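You operate a simulated robot arm through the tools that you are given. There is no shell and no other tool.

You run a simulated two-armed robot. Do the job below in one go: nothing can be reset, and whatever is moved stays where it is left.

Task
Fetch bobbin L305 from the grey stand, latch it on the winder, set the steel slide to 5 mm.
Fine: turn the stand to bring it out from under the cover; the other bobbins stay in their seats.

The check looks at the end state, three seconds after you hand in, the way a careful person would. Anything else that was tipped, shoved, dropped, spilled or broken makes it a failure. A push-on lid holds only when it is set on centred and level and pressed home; a screw cap is set on level and turned clockwise until tight.

Robot
Two 6-joint arms with fingered hands on one trunk that stands fixed in place. Base frame: the origin is at the foot of the trunk, x ahead of it, y to its left, z up; the work surface is at about z = 0.786. Units: m, degrees, N and s.
The left shoulder is at [0.02, 0.157, 0.829], the right one opposite. With the tool pointing down near the work surface each hand reaches from about 0.36 to 0.84 m from the base axis, measured 20 degrees to its own side. Payload 4.1 kg a hand.
The tool frame of a hand sits at the grasp point between the pads (the TCP): z along the fingers, y along the line on which they close. The tips reach 0.033 m beyond it. The gripper opens to 0.112 m; its body begins 0.039 m behind the TCP. The gripper is a hand of 4 fingers: y runs from the thumb to the fingers, the wrist lies at [-0.016, -0.118, -0.2] in the tool frame, and closing takes about 1.5 s.
Orientation is told as [roll, pitch, yaw] about the base's x, y, z axes, in that order, counted from this pose: with the fingers straight down and the wrist toward the robot, the tool's x, y and z point along [0, 1, 0], [1, 0, 0] and [0, 0, -1] of the base frame.

Tools
- The arms move only by the tool step_arm. It takes "left_commands", "right_commands" or both (then of equal length, played together; a hand with none holds still); each is a list of rows, each a list of 6 numbers: the shift along the base's x, y, z in units of 20 mm (1.0 is 20 mm), then the turn, a rotation vector about the base's x, y, z in units of 4 degrees (1.0 is 4 degrees). In form: [[x, y, z, rx, ry, rz], ...]. A call has 1 to 20 rows; each row shifts and turns the commanded pose from where the row before left it. "left_claw" and "right_claw" are, for a hand that has rows, the opening, from 0 (shut) to 1 (fully open), set as the call begins (left out, the last holds). A call with a number of a shift or a turn outside -1 to 1 is refused whole. Rows are played at 5 a second. More than 0.05 m and 8.6 degrees between two rows, or a gripper value outside its range, and nothing of the call is played. Where a pose cannot be reached the arm comes as near as it can. A force on the tool above 50 N (or 10 N above the force at the start of the call, whichever is more), or a blocked arm, ends the call early, and 0.2 s more pass. Each finger travels about 0.072 m/s and halts on what it meets, pressing with about 29 N; the grip force reading is that of the motor and also rises with nothing between the fingers. The clock runs only during rows and for 0.2 s after the last one: add rows that do not move to give the fingers time. It gives the time, the measured TCP pose, the force on the tool (base axes), the opening and the grip force at its end, in the units of the frame above (readings bear some noise), with the torque about the TCP (base axes, N m) and any sound that the robot's microphone picked up.
- Cameras (640 x 400 px; columns grow to the right, rows downward): "scene" is now at [0.0466, -0.05, 1.4682]; the picture's right is [-0.54, -0.84, 0.00], its down [-0.43, 0.28, -0.86] and it looks along [0.72, -0.46, -0.51] (base axes); focal length 335 px, centre (320, 200). "left" rides on the left gripper at [-0.066, -0.089, -0.13] in its tool frame; the picture's right is [-0.79, -0.29, 0.54], its down [0.55, -0.71, 0.44] and it looks along [0.26, 0.64, 0.72] (tool axes); focal length 247 px, centre (320, 200). "right" rides on the right gripper at [0.066, -0.089, -0.13] in its tool frame; the picture's right is [-0.79, 0.29, -0.54], its down [-0.55, -0.71, 0.44] and it looks along [-0.26, 0.64, 0.72] (tool axes); focal length 247 px, centre (320, 200). There is no depth. A picture from a camera that has moved, and an enlarged one, comes with that camera's place and axes in the base frame and with its lens.
- capture(camera): a new picture of that camera. No time passes.
- grasp_type(shape, hand): the hand has 4 fingers and takes this shape, open, in about a second: jaw (thumb against the fingers, like two jaws); tri (thumb and two fingers); tip (a fingertip pinch); poke (one finger out to press); point (the index stretched); flat (the hand flat); cup (the hand cupped); fist (a fist). The gripper value then closes the fingers along that shape, each until it touches; the sizes above hold for jaw. It gives what a move gives, with no picture.
- head_to(pan, tilt): turns the head with the scene camera to pan (to the left, within 86 degrees either way) and tilt (down, from -29 to 69), counted from straight ahead of the robot. It gives what a move gives.
- close_up(camera, box): a new picture of the part [left, top, right, bottom] of that camera's present view, enlarged. No time passes.
- close_job(): hands the job in; it is judged then, once.

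Places have to be worked out from the pictures, the camera data and where the tool is seen. Open the grippers and draw the arms clear of the work before you hand the job in, unless the task says otherwise.

The tools are called after "Call:" as a command line: name --argument value ..., lists and objects as JSON in quotes. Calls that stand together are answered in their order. step_arm: Moves the arms, as the interface text tells. Its arguments: {"type":"object","properties":{"left_commands":{"type":"array"},"left_claw":{"type":"number"},"right_commands":{"type":"array"},"right_claw":{"type":"number"}},"required":[]} The other tools are called the same way: grasp_type (shape, hand) gives the hand a shape; head_to (pan, tilt) turns the head that bears the scene camera; capture (camera) takes a picture; close_up (camera, box) takes an enlarged picture of a part of a camera's view; close_job () hands the job in.

At the start:

```text
clock: 0.0
left_ee_pos: [0.3914, -0.0166, 1.2041]
left_orientation: [0.1, 0.0, -24.1]
left_wrist_force: [-0.7, -0.1, 0.6]
left_wrist_torque: [0.0, -0.01, 0.0]
left_grip_width: 0.1117
left_grip_force: 0.0
left_shape: jaw
right_ee_pos: [0.4032, -0.4591, 1.2026]
right_orientation: [0.0, 0.1, -24.1]
right_wrist_force: [0.3, 0.0, 0.0]
right_wrist_torque: [0.01, 0.02, 0.01]
right_grip_width: 0.1117
right_grip_force: 0.1
right_shape: jaw
head pan, tilt (commanded): [-32.5, 30.9]
```

scene: 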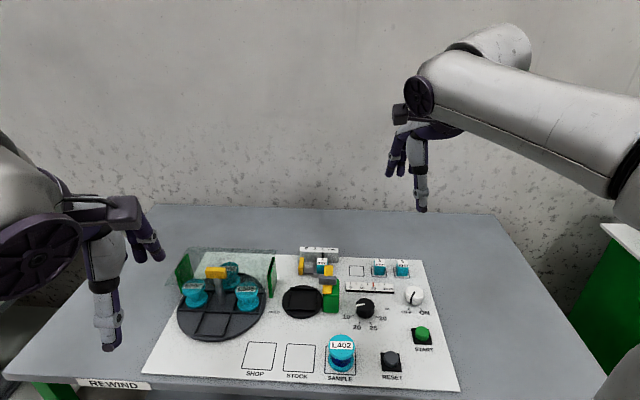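
right: 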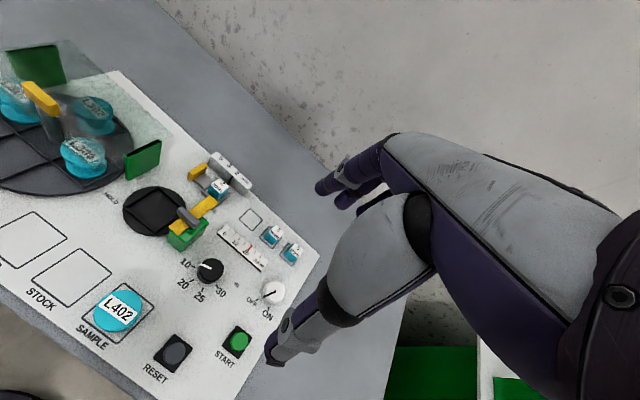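
left: 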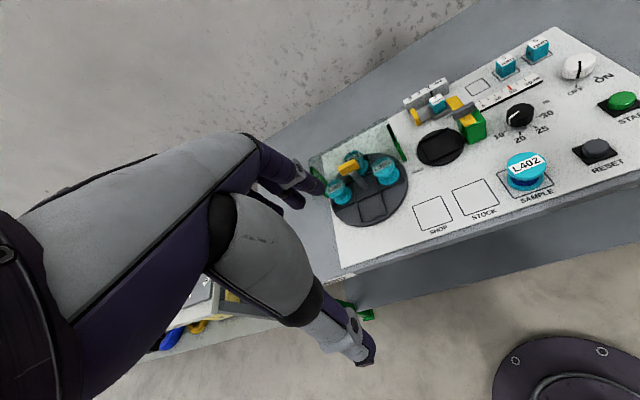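

The panel shows a round grey stand with teal bobbins under a clear cover, a winder disc with a yellow/green latch, and a slide scale. I'll take close-ups to read details.

Call:
close_up --camera "scene" --box '[160, 230, 300, 350]'

Call:
close_up --camera "scene" --box '[270, 235, 440, 340]'

Call:
close_up --camera "right" --box '[0, 30, 170, 200]'

Call:
close_up --camera "right" --box '[110, 140, 320, 310]'

Call:
close_up --camera "left" --box '[300, 60, 560, 240]'

```text
3.33 times, centred on (230, 290) of scene
camera zoom: at [0.0466, -0.05, 1.4682], right [-0.54, -0.84, 0.0], down [-0.43, 0.28, -0.86], along [0.72, -0.46, -0.51], focal length 1117 px, centre (620, -100)
```

zoom: 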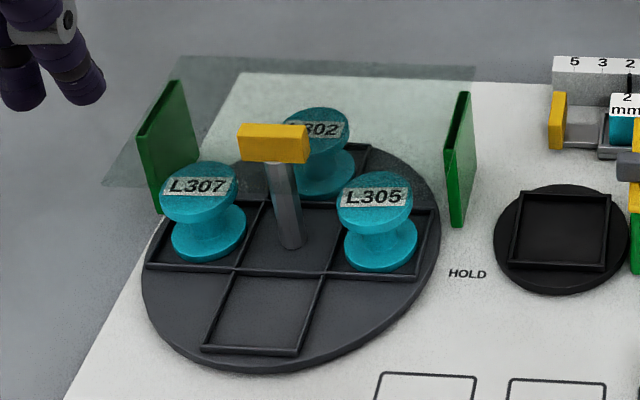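

```text
3.76 times, centred on (355, 288) of scene
camera zoom: at [0.0466, -0.05, 1.4682], right [-0.54, -0.84, 0.0], down [-0.43, 0.28, -0.86], along [0.72, -0.46, -0.51], focal length 1261 px, centre (188, -129)
```

zoom: 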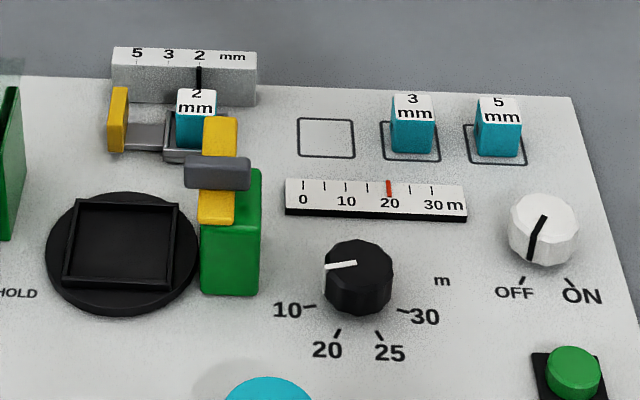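

```text
2.35 times, centred on (85, 115) of right
camera zoom: at [0.3479, -0.3632, 1.3338], right [-0.06, -0.84, 0.54], down [-0.87, -0.21, -0.44], along [0.48, -0.5, -0.72], focal length 581 px, centre (873, 400)
```

zoom: 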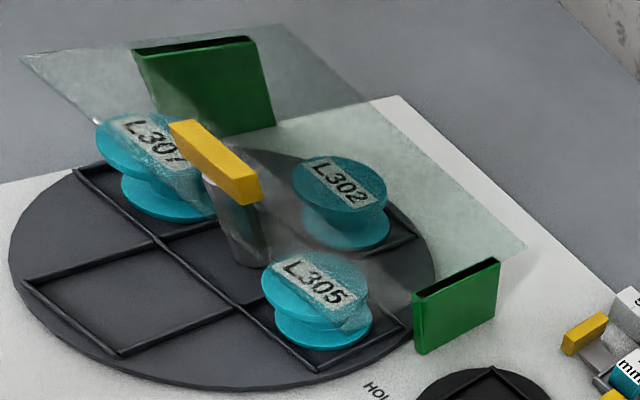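

```text
2.35 times, centred on (215, 225) of right
camera zoom: at [0.3479, -0.3632, 1.3338], right [-0.06, -0.84, 0.54], down [-0.87, -0.21, -0.44], along [0.48, -0.5, -0.72], focal length 581 px, centre (567, 141)
```

zoom: 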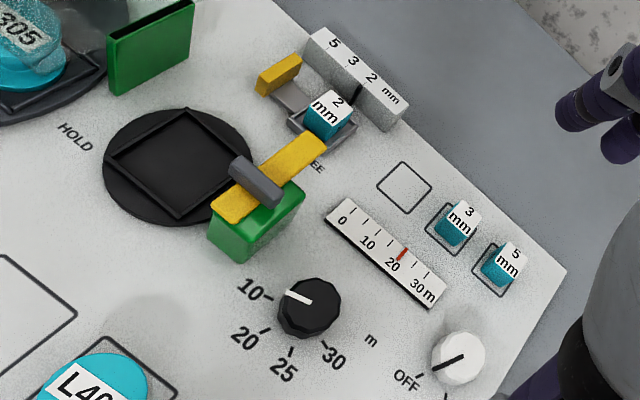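

```text
2.22 times, centred on (430, 150) of left
camera zoom: at [0.2837, -0.0371, 1.3336], right [-0.59, -0.61, -0.54], down [-0.42, 0.8, -0.44], along [0.69, -0.03, -0.72], focal length 549 px, centre (76, 311)
```

zoom: 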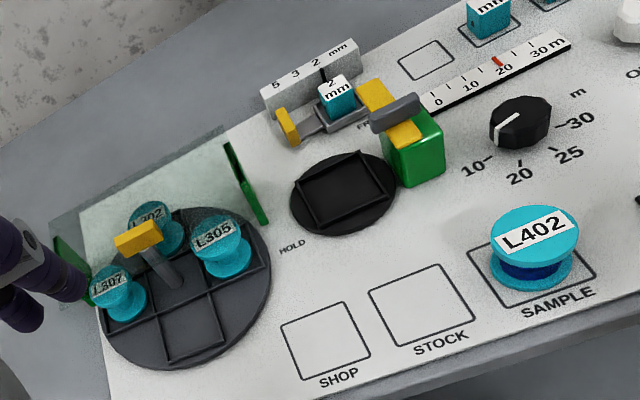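

The slide has a 5‑3‑2 scale, and L305 sits at the right side of the stand, partly under the clear cover. I'll zoom more tightly to understand the slide, the latch and the stand handle.

Call:
close_up --camera "scene" --box '[292, 240, 348, 275]'

Call:
close_up --camera "right" --box '[180, 145, 260, 195]'

Call:
close_up --camera "scene" --box '[280, 265, 350, 320]'

Call:
close_up --camera "right" --box '[110, 170, 230, 260]'

Call:
close_up --camera "left" --box '[310, 120, 420, 230]'

Call:
close_up --camera "scene" --box '[175, 240, 280, 305]'

Call:
close_up --camera "left" --box '[390, 70, 500, 170]'

```text
11.43 times, centred on (320, 258) of scene
camera zoom: at [0.0466, -0.05, 1.4682], right [-0.54, -0.84, 0.0], down [-0.43, 0.28, -0.86], along [0.72, -0.46, -0.51], focal length 3829 px, centre (320, -457)
```

zoom: 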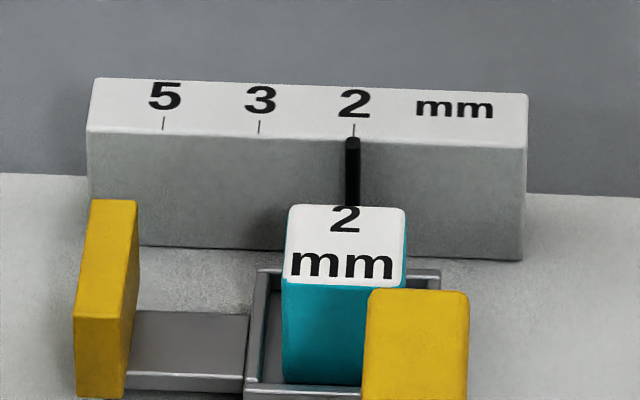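

```text
8.00 times, centred on (220, 170) of right
camera zoom: at [0.3479, -0.3632, 1.3338], right [-0.06, -0.84, 0.54], down [-0.87, -0.21, -0.44], along [0.48, -0.5, -0.72], focal length 1976 px, centre (1120, 440)
```

zoom: 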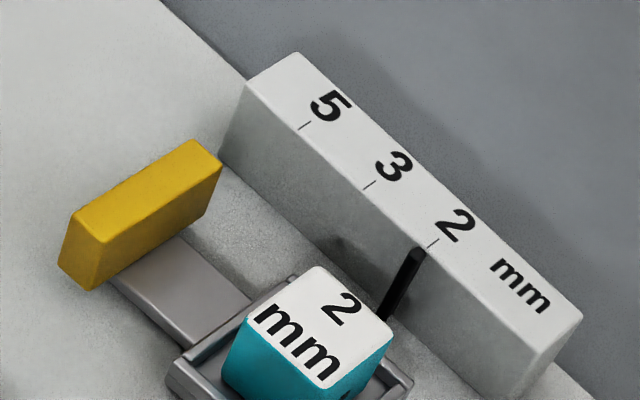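

```text
7.27 times, centred on (315, 292) of scene
camera zoom: at [0.0466, -0.05, 1.4682], right [-0.54, -0.84, 0.0], down [-0.43, 0.28, -0.86], along [0.72, -0.46, -0.51], focal length 2436 px, centre (356, -473)
```

zoom: 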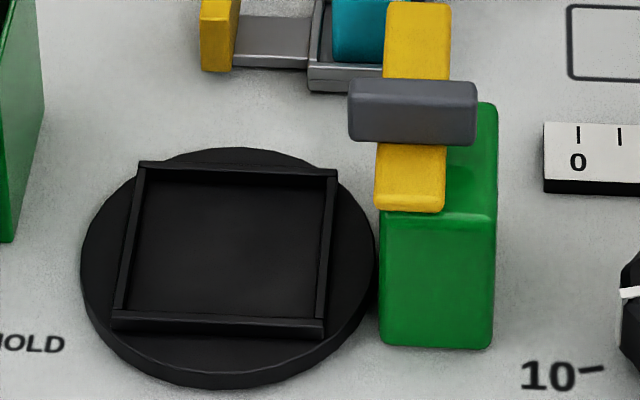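

```text
4.44 times, centred on (170, 215) of right
camera zoom: at [0.3479, -0.3632, 1.3338], right [-0.06, -0.84, 0.54], down [-0.87, -0.21, -0.44], along [0.48, -0.5, -0.72], focal length 1098 px, centre (987, 133)
```

zoom: 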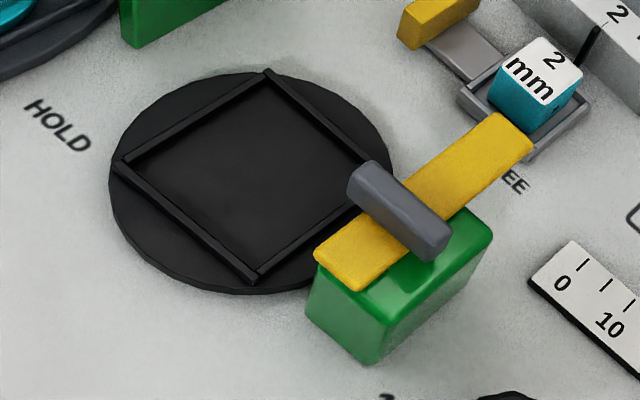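

```text
3.64 times, centred on (365, 175) of left
camera zoom: at [0.2837, -0.0371, 1.3336], right [-0.59, -0.61, -0.54], down [-0.42, 0.8, -0.44], along [0.69, -0.03, -0.72], focal length 898 px, centre (156, 291)
```

zoom: 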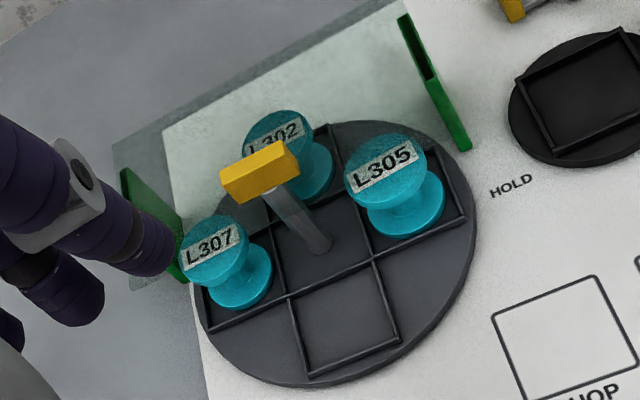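

```text
6.10 times, centred on (228, 272) of scene
camera zoom: at [0.0466, -0.05, 1.4682], right [-0.54, -0.84, 0.0], down [-0.43, 0.28, -0.86], along [0.72, -0.46, -0.51], focal length 2042 px, centre (884, -242)
```

zoom: 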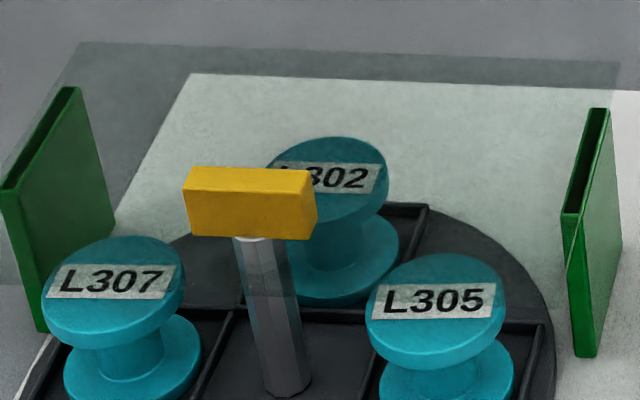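

```text
4.00 times, centred on (445, 120) of left
camera zoom: at [0.2837, -0.0371, 1.3336], right [-0.59, -0.61, -0.54], down [-0.42, 0.8, -0.44], along [0.69, -0.03, -0.72], focal length 988 px, centre (-180, 520)
```

zoom: 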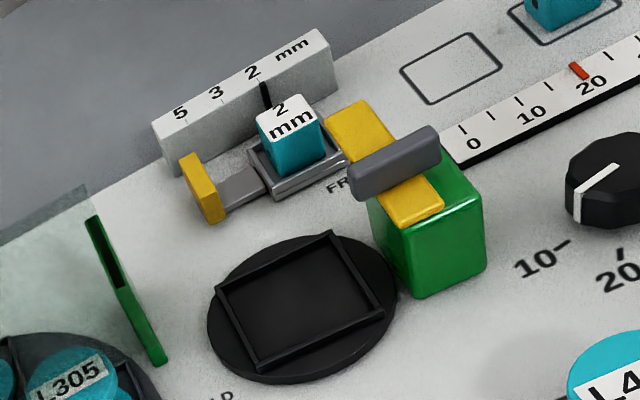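

I see the handle bar on the stand's pole, and the clear cover resting on two green plates. I'll zoom in on the cover's front edge and the green block of the latch.

Call:
close_up --camera "right" --box '[0, 40, 130, 170]'

Call:
close_up --camera "left" --box '[340, 110, 420, 190]'

Call:
close_up --camera "scene" --box '[170, 255, 280, 345]'

Call:
close_up --camera "scene" --box '[200, 255, 260, 300]'

```text
3.08 times, centred on (65, 105) of right
camera zoom: at [0.3479, -0.3632, 1.3338], right [-0.06, -0.84, 0.54], down [-0.87, -0.21, -0.44], along [0.48, -0.5, -0.72], focal length 760 px, centre (1105, 492)
```

zoom: 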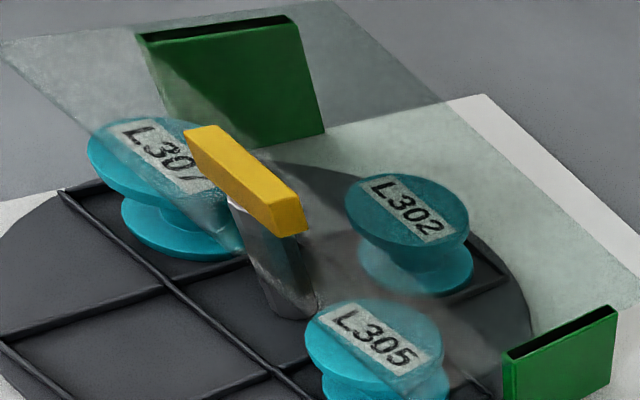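

```text
5.00 times, centred on (380, 150) of left
camera zoom: at [0.2837, -0.0371, 1.3336], right [-0.59, -0.61, -0.54], down [-0.42, 0.8, -0.44], along [0.69, -0.03, -0.72], focal length 1235 px, centre (20, 450)
```

zoom: 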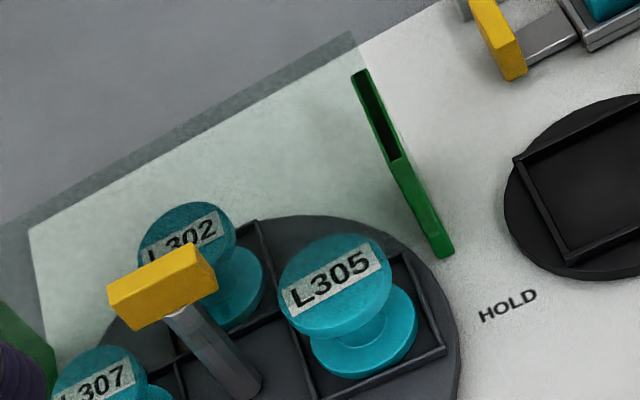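

```text
4.44 times, centred on (225, 300) of scene
camera zoom: at [0.0466, -0.05, 1.4682], right [-0.54, -0.84, 0.0], down [-0.43, 0.28, -0.86], along [0.72, -0.46, -0.51], focal length 1489 px, centre (742, -244)
```

zoom: 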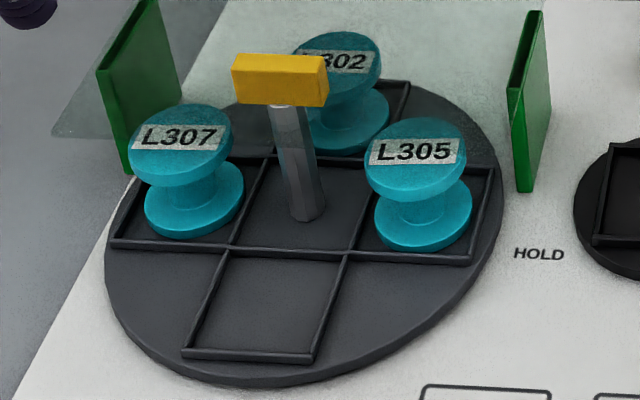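

```text
8.89 times, centred on (230, 278) of scene
camera zoom: at [0.0466, -0.05, 1.4682], right [-0.54, -0.84, 0.0], down [-0.43, 0.28, -0.86], along [0.72, -0.46, -0.51], focal length 2978 px, centre (1120, -489)
```

zoom: 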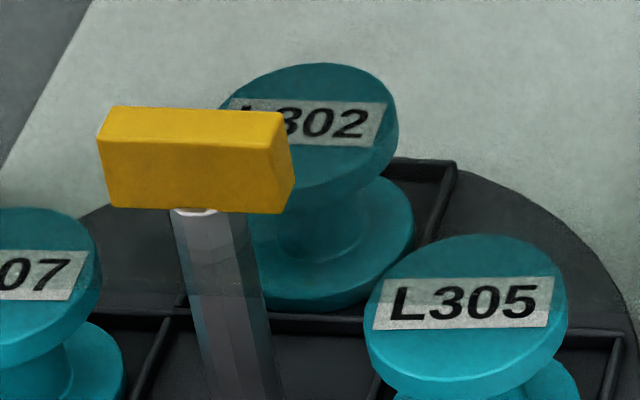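

Triangulating the views puts the stand's pole at about (0.691, −0.159), with its yellow bar spanning z≈0.886–0.906 and the cover at z≈0.88. The winder seat is near (0.590, −0.338), the latch handle near (0.551, −0.392, 0.871). I'll look at the hand's shape before moving.

Call:
close_up --camera "scene" --box '[370, 70, 480, 220]'

Call:
close_up --camera "left" --box '[60, 100, 400, 380]'

Call:
close_up --camera "scene" --box '[0, 160, 180, 360]'

```text
2.67 times, centred on (425, 145) of scene
camera zoom: at [0.0466, -0.05, 1.4682], right [-0.54, -0.84, 0.0], down [-0.43, 0.28, -0.86], along [0.72, -0.46, -0.51], focal length 893 px, centre (40, 347)
```

zoom: 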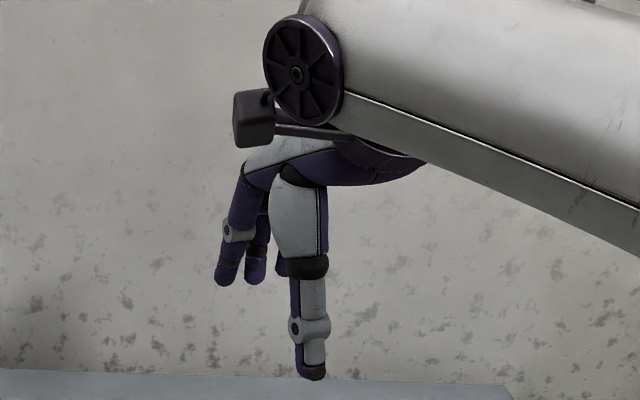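

```text
1.43 times, centred on (230, 240) of left
camera zoom: at [0.2837, -0.0371, 1.3336], right [-0.59, -0.61, -0.54], down [-0.42, 0.8, -0.44], along [0.69, -0.03, -0.72], focal length 353 px, centre (449, 143)
```

zoom: 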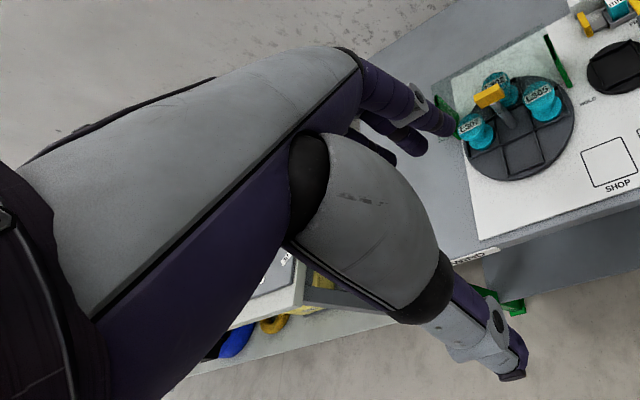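

```text
2.00 times, centred on (90, 260) of scene
camera zoom: at [0.0466, -0.05, 1.4682], right [-0.54, -0.84, 0.0], down [-0.43, 0.28, -0.86], along [0.72, -0.46, -0.51], focal length 670 px, centre (780, 80)
```

zoom: 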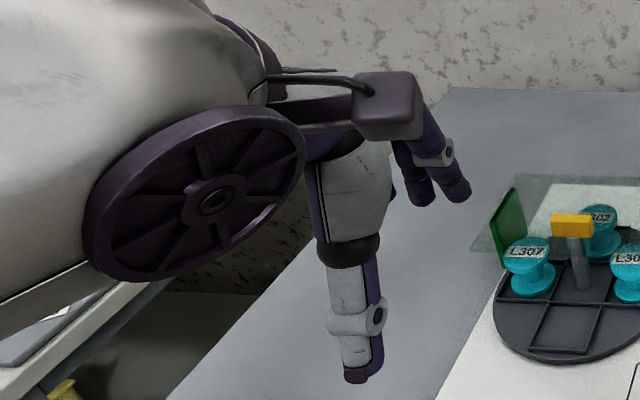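

The right hand will do the work; I first draw the left arm away to the left so it doesn't interfere, while the right hand starts toward a place above the stand.

Call:
step_arm --left_commands '[[-0.2, 0.9, 0, 0, 0, 0], [-0.2, 0.9, 0, 0, 0, 0], [-0.2, 0.9, 0, 0, 0, 0], [-0.2, 0.9, 0, 0, 0, 0], [-0.2, 0.9, 0, 0, 0, 0], [-0.2, 0.9, 0, 0, 0, 0], [-0.2, 0.9, 0, 0, 0, 0], [-0.2, 0.9, 0, 0, 0, 0], [-0.2, 0.9, 0, 0, 0, 0], [-0.2, 0.9, 0, 0, 0, 0], [-0.2, 0.9, 0, 0, 0, 0], [-0.2, 0.9, 0, 0, 0, 0], [-0.2, 0.9, 0, 0, 0, 0], [-0.2, 0.9, 0, 0, 0, 0], [-0.2, 0.9, 0, 0, 0, 0], [-0.2, 0.9, 0, 0, 0, 0]]' --right_commands '[[0.4, 0.5, -0.2, 0, 0, -0.15], [0.4, 0.5, -0.2, 0, 0, -0.15], [0.4, 0.5, -0.2, 0, 0, -0.15], [0.4, 0.5, -0.2, 0, 0, -0.15], [0.4, 0.5, -0.2, 0, 0, -0.15], [0.4, 0.5, -0.2, 0, 0, -0.15], [0.4, 0.5, -0.2, 0, 0, -0.15], [0.4, 0.5, -0.2, 0, 0, -0.15], [0.4, 0.5, -0.2, 0, 0, -0.15], [0.4, 0.5, -0.2, 0, 0, -0.15], [0.4, 0.5, -0.2, 0, 0, -0.15], [0.4, 0.5, -0.2, 0, 0, -0.15], [0.4, 0.5, -0.2, 0, 0, -0.15], [0.4, 0.5, -0.2, 0, 0, -0.15], [0.4, 0.5, -0.2, 0, 0, -0.15], [0.4, 0.5, -0.2, 0, 0, -0.15]]'

```text
clock: 3.4
left_ee_pos: [0.3285, 0.2718, 1.2046]
left_orientation: [-0.1, -0.2, -24.3]
left_wrist_force: [-0.6, -0.4, 0.8]
left_wrist_torque: [0.02, -0.02, -0.02]
left_grip_width: 0.1115
left_grip_force: 0.0
left_shape: jaw
right_ee_pos: [0.5317, -0.2997, 1.1383]
right_orientation: [-0.1, -0.1, -34.0]
right_wrist_force: [0.2, -0.6, 0.5]
right_wrist_torque: [0.04, -0.01, 0.04]
right_grip_width: 0.1116
right_grip_force: 0.1
right_shape: jaw
head pan, tilt (commanded): [-32.5, 30.9]
```

The right hand is at (0.532, −0.300, 1.138), yaw −34. I bring it over the pole at z≈1.05 and will then test in free air how far it can yaw clockwise.

Call:
step_arm --right_commands '[[0.664, 0.586, -0.367, 0, 0, 0], [0.664, 0.586, -0.367, 0, 0, 0], [0.664, 0.586, -0.367, 0, 0, 0], [0.664, 0.586, -0.367, 0, 0, 0], [0.664, 0.586, -0.367, 0, 0, 0], [0.664, 0.586, -0.367, 0, 0, 0], [0.664, 0.586, -0.367, 0, 0, 0], [0.664, 0.586, -0.367, 0, 0, 0], [0.664, 0.586, -0.367, 0, 0, 0], [0.664, 0.586, -0.367, 0, 0, 0], [0.664, 0.586, -0.367, 0, 0, 0], [0.664, 0.586, -0.367, 0, 0, 0]]'

Call:
capture --camera "scene"

Call:
capture --camera "right"

Call:
capture --camera "left"

```text
clock: 6.0
left_ee_pos: [0.329, 0.272, 1.2035]
left_orientation: [-0.1, 0.0, -24.4]
left_wrist_force: [0.0, -0.2, -0.2]
left_wrist_torque: [0.04, -0.03, -0.02]
left_grip_width: 0.1115
left_grip_force: 0.0
left_shape: jaw
right_ee_pos: [0.6927, -0.1604, 1.0519]
right_orientation: [0.0, 0.0, -33.8]
right_wrist_force: [-0.8, 0.1, -0.2]
right_wrist_torque: [0.03, -0.04, 0.04]
right_grip_width: 0.1116
right_grip_force: 0.0
right_shape: jaw
head pan, tilt (commanded): [-32.5, 30.9]
```

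```text
taken
camera scene: at [0.0463, -0.0502, 1.4683], right [-0.54, -0.84, 0.0], down [-0.43, 0.28, -0.86], along [0.72, -0.46, -0.51], focal length 335 px, centre (320, 200)
```

scene: 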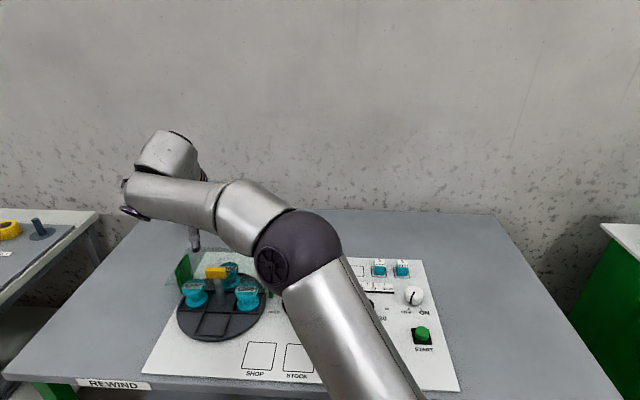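

```text
taken
camera right: at [0.6533, -0.056, 1.1828], right [-0.2, -0.82, 0.54], down [-0.9, -0.06, -0.44], along [0.39, -0.57, -0.72], focal length 247 px, centre (320, 200)
```

right: 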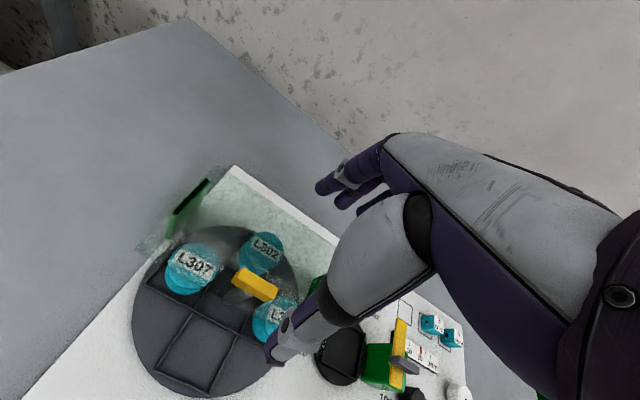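

```text
taken
camera left: at [0.2206, 0.2505, 1.3336], right [-0.59, -0.61, -0.54], down [-0.42, 0.8, -0.44], along [0.69, -0.03, -0.72], focal length 247 px, centre (320, 200)
```

left: 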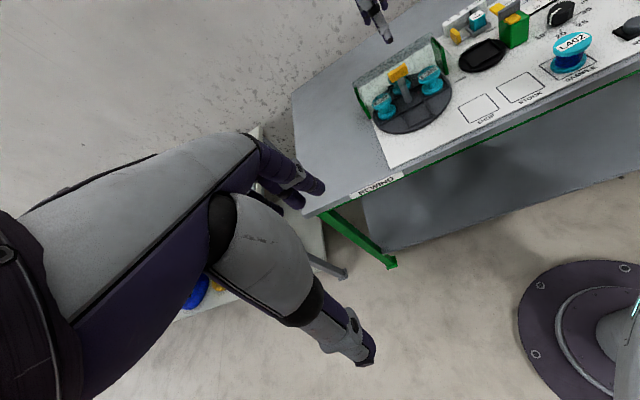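

The hand is above the bar at z 1.052. I test a clockwise yaw in free air to see whether the right arm can follow.

Call:
step_arm --right_commands '[[0, 0, 0, 0, 0, -1], [0, 0, 0, 0, 0, -1], [0, 0, 0, 0, 0, -1], [0, 0, 0, 0, 0, -1], [0, 0, 0, 0, 0, -1], [0, 0, 0, 0, 0, -1], [0, 0, 0, 0, 0, -1], [0, 0, 0, 0, 0, -1], [0, 0, 0, 0, 0, -1], [0, 0, 0, 0, 0, -1], [0, 0, 0, 0, 0, -1], [0, 0, 0, 0, 0, -1]]'

Call:
capture --camera "scene"

```text
clock: 8.6
left_ee_pos: [0.3295, 0.2706, 1.2034]
left_orientation: [0.0, 0.0, -24.1]
left_wrist_force: [0.5, -0.6, -0.2]
left_wrist_torque: [-0.04, 0.0, -0.01]
left_grip_width: 0.1118
left_grip_force: 0.0
left_shape: jaw
right_ee_pos: [0.6521, -0.1645, 1.0305]
right_orientation: [0.1, -0.1, -81.9]
right_wrist_force: [-0.8, 0.1, 0.7]
right_wrist_torque: [0.0, -0.04, -0.04]
right_grip_width: 0.1119
right_grip_force: 0.1
right_shape: jaw
right hand out of reach, approached as far as the arm can: row 7, 9, 10, 12
head pan, tilt (commanded): [-32.5, 30.9]
```

```text
taken
camera scene: at [0.0465, -0.05, 1.4682], right [-0.54, -0.84, 0.0], down [-0.43, 0.28, -0.86], along [0.72, -0.46, -0.51], focal length 335 px, centre (320, 200)
```

scene: 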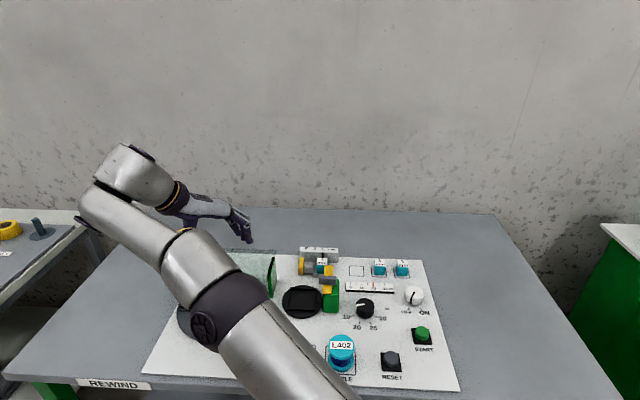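

The arm runs out of reach past about yaw −60, so I'll instead grip the bar by its ends starting at yaw ≈ +54 and turn clockwise to ≈ −36, which is comfortable for this arm. I rotate back up in the air.

Call:
step_arm --right_commands '[[0.1, 0, 0.1, 0, 0, 1], [0.1, 0, 0.1, 0, 0, 1], [0.1, 0, 0.1, 0, 0, 1], [0.1, 0, 0.1, 0, 0, 1], [0.1, 0, 0.1, 0, 0, 1], [0.1, 0, 0.1, 0, 0, 1], [0.1, 0, 0.1, 0, 0, 1], [0.1, 0, 0.1, 0, 0, 1], [0.1, 0, 0.1, 0, 0, 1], [0.1, 0, 0.1, 0, 0, 1], [0.1, 0, 0.1, 0, 0, 1], [0.1, 0, 0.1, 0, 0, 1], [0.1, 0, 0, 0, 0, 1], [0.1, 0, 0, 0, 0, 1], [0.1, 0, 0, 0, 0, 1], [0.1, 0, 0, 0, 0, 1], [0.1, 0, 0, 0, 0, 1], [0.1, 0, 0, 0, 0, 1], [0, 0, 0, 0, 0, 1], [0, 0, 0, 0, 0, 1]]'

Call:
step_arm --right_commands '[[0, 0, 0, 0, 0, 1], [0, 0, 0, 0, 0, 1], [0, 0, 0, 0, 0, 1], [0, 0, 0, 0, 0, 1], [0, 0, 0, 0, 0, 1], [0, 0, 0, 0, 0, 1], [0, 0, 0, 0, 0, 1], [0, 0, 0, 0, 0, 1], [0, 0, 0, 0, 0, 1], [0, 0, 0, 0, 0, 1], [0, 0, 0, 0, 0, 1], [0, 0, 0, 0, 0, 1], [0, 0, 0, 0, 0, 1], [0, 0, 0, 0, 0, 1]]'

Call:
capture --camera "scene"

Call:
capture --camera "right"

```text
clock: 12.8
left_ee_pos: [0.3291, 0.2713, 1.2035]
left_orientation: [0.0, 0.0, -24.3]
left_wrist_force: [-0.1, -0.3, -0.4]
left_wrist_torque: [0.02, 0.0, 0.01]
left_grip_width: 0.1117
left_grip_force: 0.2
left_shape: jaw
right_ee_pos: [0.6868, -0.1643, 1.0546]
right_orientation: [0.1, -0.1, -1.9]
right_wrist_force: [0.1, 0.0, 0.0]
right_wrist_torque: [0.04, -0.01, -0.01]
right_grip_width: 0.1116
right_grip_force: 0.0
right_shape: jaw
head pan, tilt (commanded): [-32.5, 30.9]
```

```text
clock: 15.8
left_ee_pos: [0.3284, 0.2718, 1.2044]
left_orientation: [0.0, 0.0, -24.2]
left_wrist_force: [0.0, -0.2, -0.1]
left_wrist_torque: [0.01, 0.01, 0.02]
left_grip_width: 0.1117
left_grip_force: 0.1
left_shape: jaw
right_ee_pos: [0.6734, -0.1637, 1.0465]
right_orientation: [0.0, 0.0, 54.3]
right_wrist_force: [-0.3, -0.5, -1.0]
right_wrist_torque: [0.03, -0.01, 0.02]
right_grip_width: 0.1118
right_grip_force: 0.0
right_shape: jaw
right hand out of reach, approached as far as the arm can: row 13, 14
head pan, tilt (commanded): [-32.5, 30.9]
```

```text
taken
camera scene: at [0.0466, -0.0499, 1.4683], right [-0.54, -0.84, 0.0], down [-0.43, 0.28, -0.86], along [0.72, -0.46, -0.51], focal length 335 px, centre (320, 200)
```

scene: 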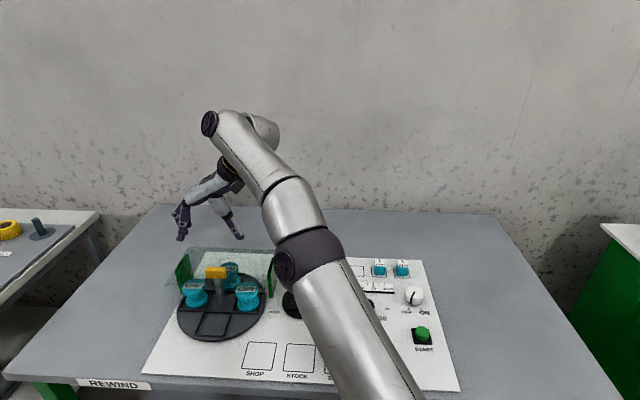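

```text
taken
camera right: at [0.5669, -0.1978, 1.1775], right [0.81, -0.23, 0.54], down [0.03, -0.9, -0.44], along [0.58, 0.37, -0.72], focal length 247 px, centre (320, 200)
```

right: 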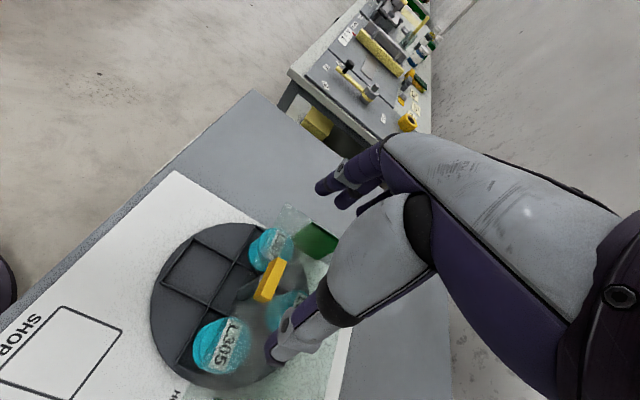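

The start pose at yaw 54 is only marginally out of reach when high; it will be fine lower. I bring the left hand in as a side-view camera (well clear), and lower the right hand to about z 0.99 above the bar.

Call:
step_arm --left_commands '[[0.669, -0.134, -0.7625, 0, 0, -0.56], [0.669, -0.134, -0.7625, 0, 0, -0.56], [0.669, -0.134, -0.7625, 0, 0, -0.56], [0.669, -0.134, -0.7625, 0, 0, -0.56], [0.669, -0.134, -0.7625, 0, 0, -0.56], [0.669, -0.134, -0.7625, 0, 0, -0.56], [0.669, -0.134, -0.7625, 0, 0, -0.56], [0.669, -0.134, -0.7625, 0, 0, -0.56], [0.669, -0.134, -0.7625, 0, 0, -0.56], [0.669, -0.134, -0.7625, 0, 0, -0.56], [0.669, -0.134, -0.7625, 0, 0, -0.56], [0.669, -0.134, -0.7625, 0, 0, -0.56], [0.669, -0.134, -0.7625, 0, 0, -0.56], [0.669, -0.134, -0.7625, 0, 0, -0.56], [0.669, -0.134, -0.7625, 0, 0, -0.56], [0.669, -0.134, -0.7625, 0, 0, -0.56]]' --right_commands '[[0.055, 0.015, -0.177, 0, 0, 0], [0.055, 0.015, -0.177, 0, 0, 0], [0.055, 0.015, -0.177, 0, 0, 0], [0.055, 0.015, -0.177, 0, 0, 0], [0.055, 0.015, -0.177, 0, 0, 0], [0.055, 0.015, -0.177, 0, 0, 0], [0.055, 0.015, -0.177, 0, 0, 0], [0.055, 0.015, -0.177, 0, 0, 0], [0.055, 0.015, -0.177, 0, 0, 0], [0.055, 0.015, -0.177, 0, 0, 0], [0.055, 0.015, -0.177, 0, 0, 0], [0.055, 0.015, -0.177, 0, 0, 0], [0.055, 0.015, -0.177, 0, 0, 0], [0.055, 0.015, -0.177, 0, 0, 0], [0.055, 0.015, -0.177, 0, 0, 0], [0.055, 0.015, -0.177, 0, 0, 0]]'

Call:
capture --camera "left"

Call:
capture --camera "right"

Call:
capture --camera "scene"

```text
clock: 19.2
left_ee_pos: [0.5431, 0.2271, 0.9609]
left_orientation: [-0.1, 0.0, -60.1]
left_wrist_force: [0.1, -0.2, 0.4]
left_wrist_torque: [-0.01, -0.01, 0.0]
left_grip_width: 0.1118
left_grip_force: 0.0
left_shape: jaw
right_ee_pos: [0.6888, -0.1585, 0.9903]
right_orientation: [0.1, 0.1, 54.2]
right_wrist_force: [-0.7, 0.0, 0.0]
right_wrist_torque: [0.01, 0.03, -0.01]
right_grip_width: 0.1118
right_grip_force: 0.2
right_shape: jaw
head pan, tilt (commanded): [-32.5, 30.9]
```

```text
taken
camera left: at [0.4419, 0.2738, 1.0897], right [-0.83, -0.15, -0.54], down [0.13, 0.89, -0.44], along [0.54, -0.43, -0.72], focal length 247 px, centre (320, 200)
```

left: 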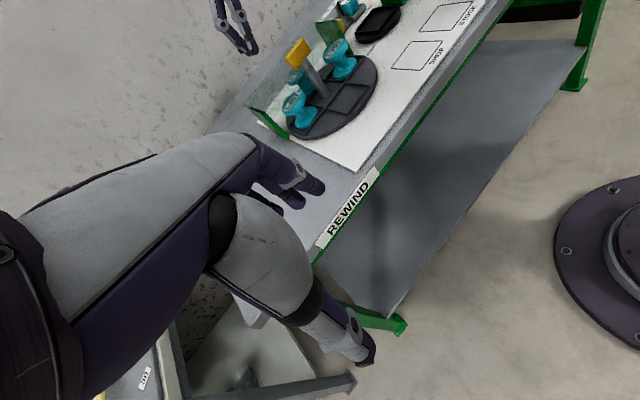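

```text
taken
camera right: at [0.5831, -0.1931, 1.1212], right [0.81, -0.23, 0.54], down [0.03, -0.9, -0.44], along [0.59, 0.37, -0.72], focal length 247 px, centre (320, 200)
```

right: 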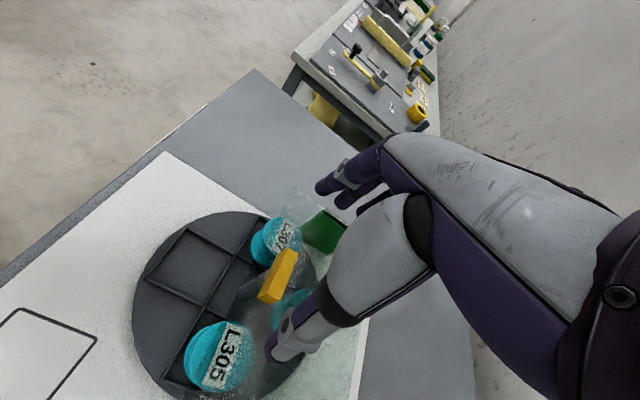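

```text
taken
camera scene: at [0.0463, -0.05, 1.4683], right [-0.54, -0.84, 0.0], down [-0.43, 0.28, -0.86], along [0.72, -0.46, -0.51], focal length 335 px, centre (320, 200)
```

scene: 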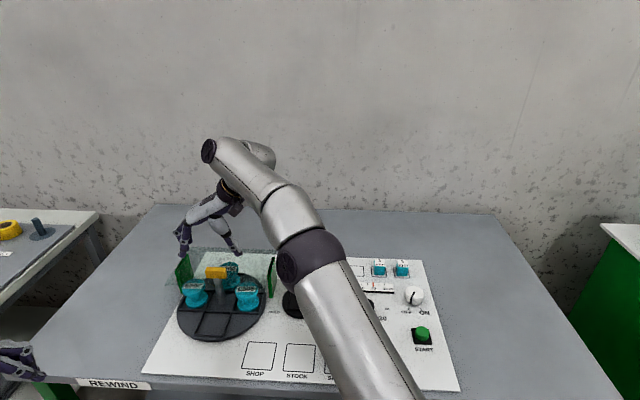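

The left camera now sees the right fingers and the bar. I pitch the left hand up about 20° for a flatter side view.

Call:
step_arm --left_commands '[[0, 0, 0, -0.72, -0.42, 0], [0, 0, 0, -0.72, -0.42, 0], [0, 0, 0, -0.72, -0.42, 0], [0, 0, 0, -0.72, -0.42, 0], [0, 0, 0, -0.72, -0.42, 0], [0, 0, 0, -0.72, -0.42, 0]]'

Call:
capture --camera "left"

Call:
close_up --camera "left" --box '[200, 0, 420, 140]'

```text
clock: 20.6
left_ee_pos: [0.5432, 0.228, 0.9603]
left_orientation: [0.1, -20.1, -60.1]
left_wrist_force: [0.8, 0.8, -0.7]
left_wrist_torque: [0.01, 0.01, -0.02]
left_grip_width: 0.1115
left_grip_force: 0.0
left_shape: jaw
right_ee_pos: [0.6903, -0.1592, 0.9918]
right_orientation: [0.1, -0.1, 54.2]
right_wrist_force: [0.6, -0.5, -0.3]
right_wrist_torque: [0.04, -0.01, 0.01]
right_grip_width: 0.1117
right_grip_force: 0.0
right_shape: jaw
head pan, tilt (commanded): [-32.5, 30.9]
```

```text
taken
camera left: at [0.422, 0.3087, 1.0516], right [-0.73, -0.32, -0.61], down [0.22, 0.72, -0.65], along [0.65, -0.61, -0.46], focal length 247 px, centre (320, 200)
```

left: 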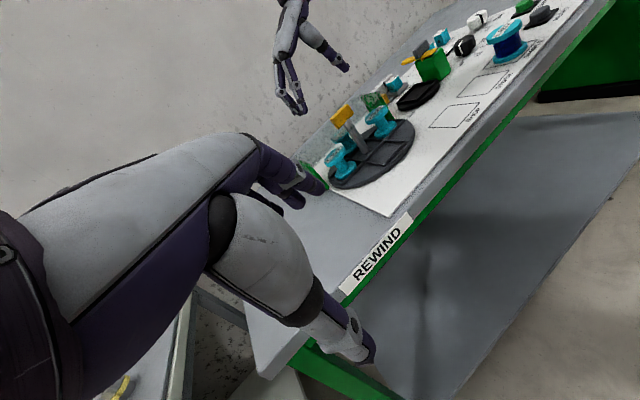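

```text
2.86 times, centred on (310, 70) of left
camera zoom: at [0.422, 0.3087, 1.0516], right [-0.73, -0.32, -0.61], down [0.22, 0.72, -0.65], along [0.65, -0.61, -0.46], focal length 706 px, centre (349, 571)
```

zoom: 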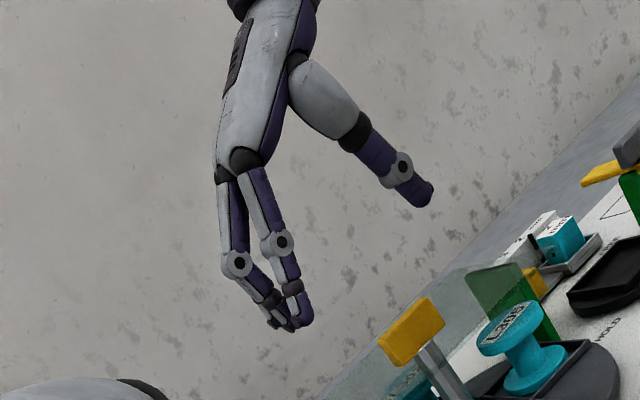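

The side view shows the hand above the bar. I zoom on the stand and on the winder/latch from this low angle to judge heights.

Call:
close_up --camera "left" --box '[310, 80, 430, 200]'

Call:
close_up --camera "left" --box '[360, 20, 480, 120]'

```text
3.33 times, centred on (370, 140) of left
camera zoom: at [0.422, 0.3087, 1.0516], right [-0.73, -0.32, -0.61], down [0.22, 0.72, -0.65], along [0.65, -0.61, -0.46], focal length 823 px, centre (153, 400)
```

zoom: 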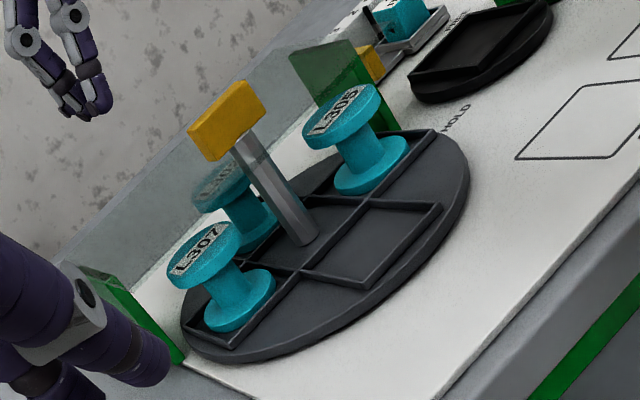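

```text
4.00 times, centred on (420, 70) of left
camera zoom: at [0.422, 0.3087, 1.0516], right [-0.73, -0.32, -0.61], down [0.22, 0.72, -0.65], along [0.65, -0.61, -0.46], focal length 988 px, centre (-80, 720)
```

zoom: 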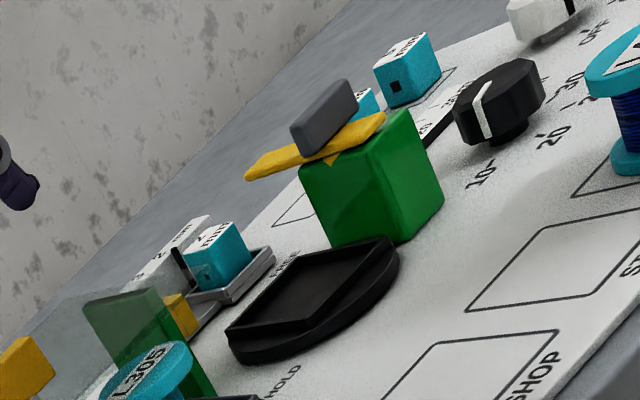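

Fingertips check out at about 33 mm below the TCP (z≈0.959 now). I partly close the hand in the air to see how the fingertips move as they near the bar's 46 mm length.

Call:
step_arm --right_commands '[[0, 0, 0, 0, 0, 0], [0, 0, 0, 0, 0, 0], [0, 0, 0, 0, 0, 0], [0, 0, 0, 0, 0, 0], [0, 0, 0, 0, 0, 0]]' --right_claw 0.45

Call:
close_up --camera "left" --box '[230, 40, 390, 140]'

Call:
capture --camera "right"

Call:
close_up --camera "scene" --box '[160, 190, 280, 300]'

```text
clock: 21.8
left_ee_pos: [0.5428, 0.2279, 0.9607]
left_orientation: [0.1, -19.9, -60.1]
left_wrist_force: [-0.3, -0.1, 0.4]
left_wrist_torque: [-0.01, 0.01, 0.0]
left_grip_width: 0.1117
left_grip_force: 0.1
left_shape: jaw
right_ee_pos: [0.6896, -0.159, 0.9899]
right_orientation: [0.0, 0.0, 54.3]
right_wrist_force: [0.5, -0.7, 0.2]
right_wrist_torque: [0.01, 0.0, -0.03]
right_grip_width: 0.0509
right_grip_force: 0.0
right_shape: jaw
head pan, tilt (commanded): [-32.5, 30.9]
```

```text
4.00 times, centred on (310, 90) of left
camera zoom: at [0.422, 0.3089, 1.0517], right [-0.73, -0.32, -0.61], down [0.22, 0.73, -0.65], along [0.65, -0.61, -0.46], focal length 988 px, centre (360, 640)
```

zoom: 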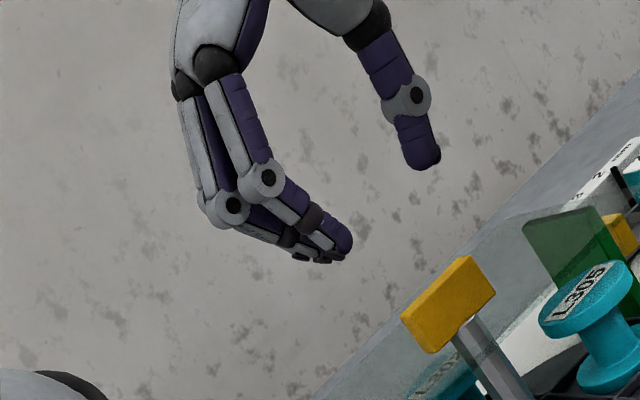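

```text
taken
camera right: at [0.5832, -0.1932, 1.1213], right [0.81, -0.23, 0.54], down [0.03, -0.9, -0.44], along [0.59, 0.37, -0.72], focal length 247 px, centre (320, 200)
```

right: 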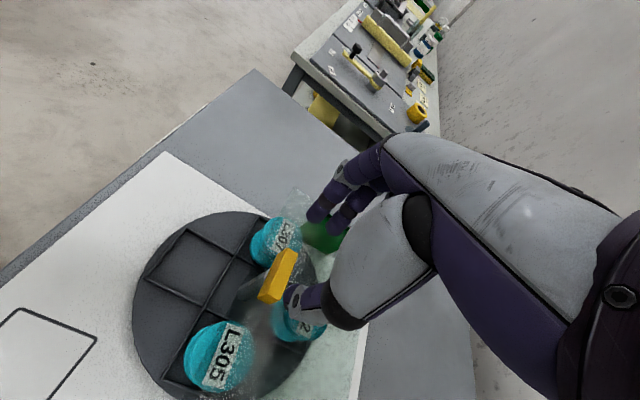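

```text
3.64 times, centred on (220, 245) of scene
camera zoom: at [0.0466, -0.05, 1.4682], right [-0.54, -0.84, 0.0], down [-0.43, 0.28, -0.86], along [0.72, -0.46, -0.51], focal length 1218 px, centre (684, 36)
```

zoom: 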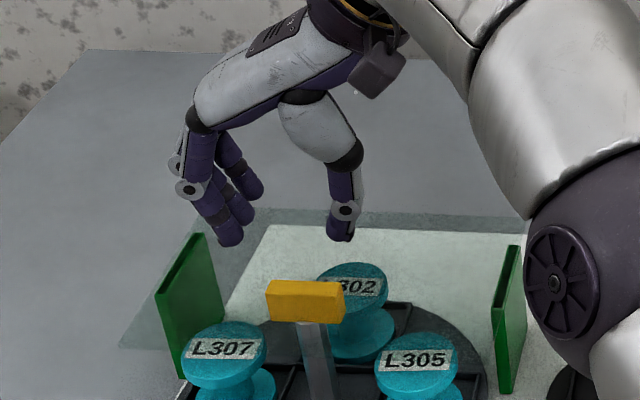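

Everything agrees: bar centre ≈ (0.690, −0.160), long axis at yaw ≈ 55°, z ≈ 0.891–0.912, and the tips sit ~35 mm below the TCP when partly closed. I open a bit and lower to TCP z≈0.928 so the tips straddle the bar ends above the cover.

Call:
step_arm --right_commands '[[0, 0, 0, 0, 0, 0], [0, 0, 0, 0, 0, 0], [0, -0.03, -0.5, 0, 0, 0], [0, -0.03, -0.5, 0, 0, 0], [0, 0, -0.5, 0, 0, 0], [0, 0, -0.5, 0, 0, 0], [0, 0, -0.5, 0, 0, 0], [0, 0, -0.3, 0, 0, 0], [0, 0, -0.3, 0, 0, 0]]' --right_claw 0.72

Call:
close_up --camera "left" --box '[280, 60, 400, 150]'

Call:
close_up --camera "scene" --box '[170, 210, 280, 300]'

Call:
close_up --camera "right" --box '[180, 150, 380, 330]'

```text
clock: 23.8
left_ee_pos: [0.5424, 0.2282, 0.961]
left_orientation: [0.1, -20.0, -60.0]
left_wrist_force: [0.1, 0.6, 0.1]
left_wrist_torque: [-0.01, -0.03, 0.0]
left_grip_width: 0.1119
left_grip_force: 0.0
left_shape: jaw
right_ee_pos: [0.6895, -0.1608, 0.9284]
right_orientation: [0.1, 0.0, 54.2]
right_wrist_force: [1.3, 0.5, 0.6]
right_wrist_torque: [0.03, -0.01, 0.0]
right_grip_width: 0.0803
right_grip_force: 0.1
right_shape: jaw
head pan, tilt (commanded): [-32.5, 30.9]
```

```text
4.44 times, centred on (340, 105) of left
camera zoom: at [0.422, 0.3089, 1.0517], right [-0.73, -0.32, -0.61], down [0.22, 0.73, -0.65], along [0.65, -0.61, -0.46], focal length 1098 px, centre (231, 622)
```

zoom: 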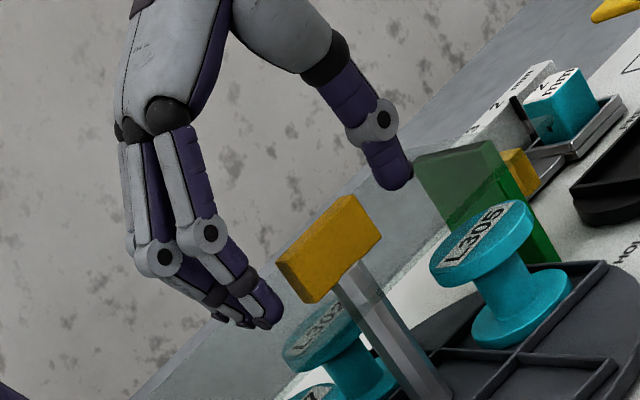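

```text
4.44 times, centred on (225, 255) of scene
camera zoom: at [0.0465, -0.0499, 1.4682], right [-0.54, -0.84, 0.0], down [-0.43, 0.28, -0.86], along [0.72, -0.46, -0.51], focal length 1489 px, centre (742, -44)
```

zoom: 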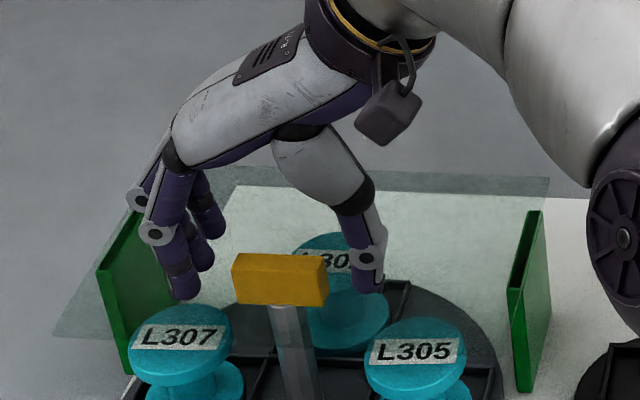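

```text
2.22 times, centred on (280, 240) of right
camera zoom: at [0.5839, -0.1947, 1.0595], right [0.81, -0.23, 0.54], down [0.03, -0.9, -0.44], along [0.59, 0.37, -0.72], focal length 549 px, centre (409, 111)
```

zoom: 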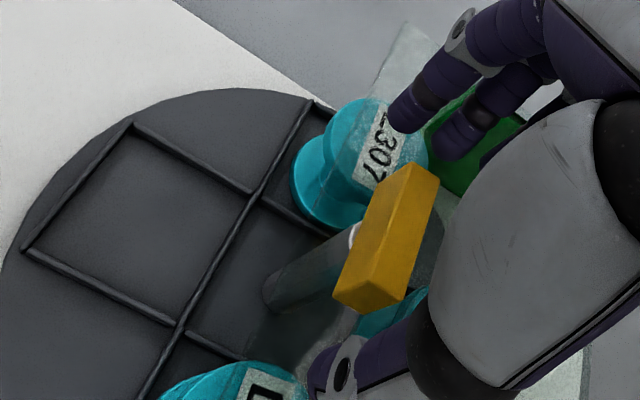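

The tips straddle the bar ends symmetrically and sit just above the cover. I close the hand on the bar.

Call:
step_arm --right_commands '[[0, 0, 0, 0, 0, 0], [0, 0, 0, 0, 0, 0], [0, 0, 0, 0, 0, 0], [0, 0, 0, 0, 0, 0], [0, 0, 0, 0, 0, 0], [0, 0, 0, 0, 0, 0]]' --right_claw 0.3

Call:
close_up --camera "left" --box '[280, 60, 400, 150]'

Call:
close_up --camera "scene" --box '[170, 210, 280, 300]'

```text
clock: 25.2
left_ee_pos: [0.5432, 0.2278, 0.9607]
left_orientation: [0.2, -20.0, -60.1]
left_wrist_force: [-0.9, -0.4, 0.0]
left_wrist_torque: [0.03, -0.03, 0.03]
left_grip_width: 0.1118
left_grip_force: 0.1
left_shape: jaw
right_ee_pos: [0.6891, -0.1608, 0.9283]
right_orientation: [0.0, 0.0, 54.2]
right_wrist_force: [-5.8, -2.7, -1.7]
right_wrist_torque: [-0.01, 0.17, 0.07]
right_grip_width: 0.0415
right_grip_force: 28.9
right_shape: jaw
head pan, tilt (commanded): [-32.5, 30.9]
```

```text
4.44 times, centred on (340, 105) of left
camera zoom: at [0.4219, 0.3089, 1.0518], right [-0.73, -0.32, -0.61], down [0.22, 0.73, -0.65], along [0.65, -0.61, -0.46], focal length 1098 px, centre (231, 622)
```

zoom: 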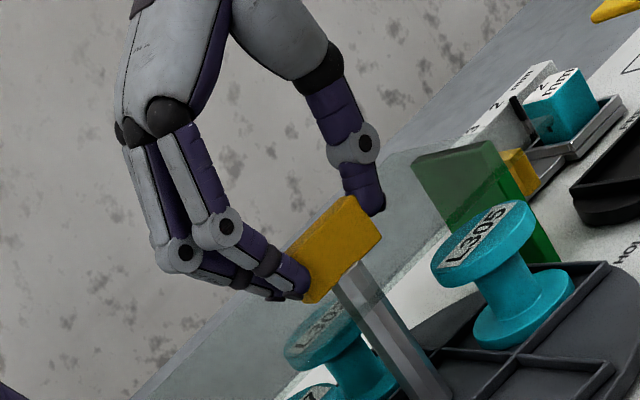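

```text
4.44 times, centred on (225, 255) of scene
camera zoom: at [0.0464, -0.05, 1.4683], right [-0.54, -0.84, 0.0], down [-0.43, 0.28, -0.86], along [0.72, -0.46, -0.51], focal length 1489 px, centre (742, -44)
```

zoom: 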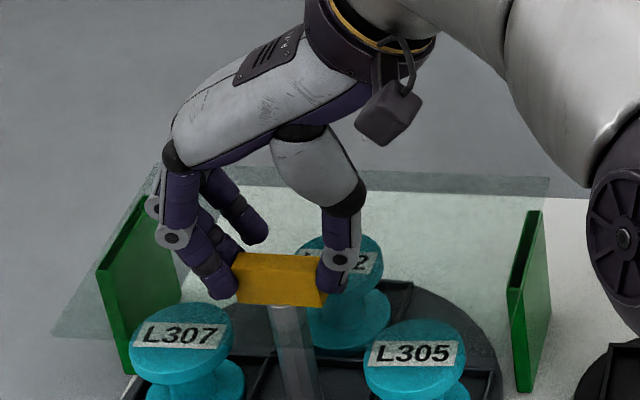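

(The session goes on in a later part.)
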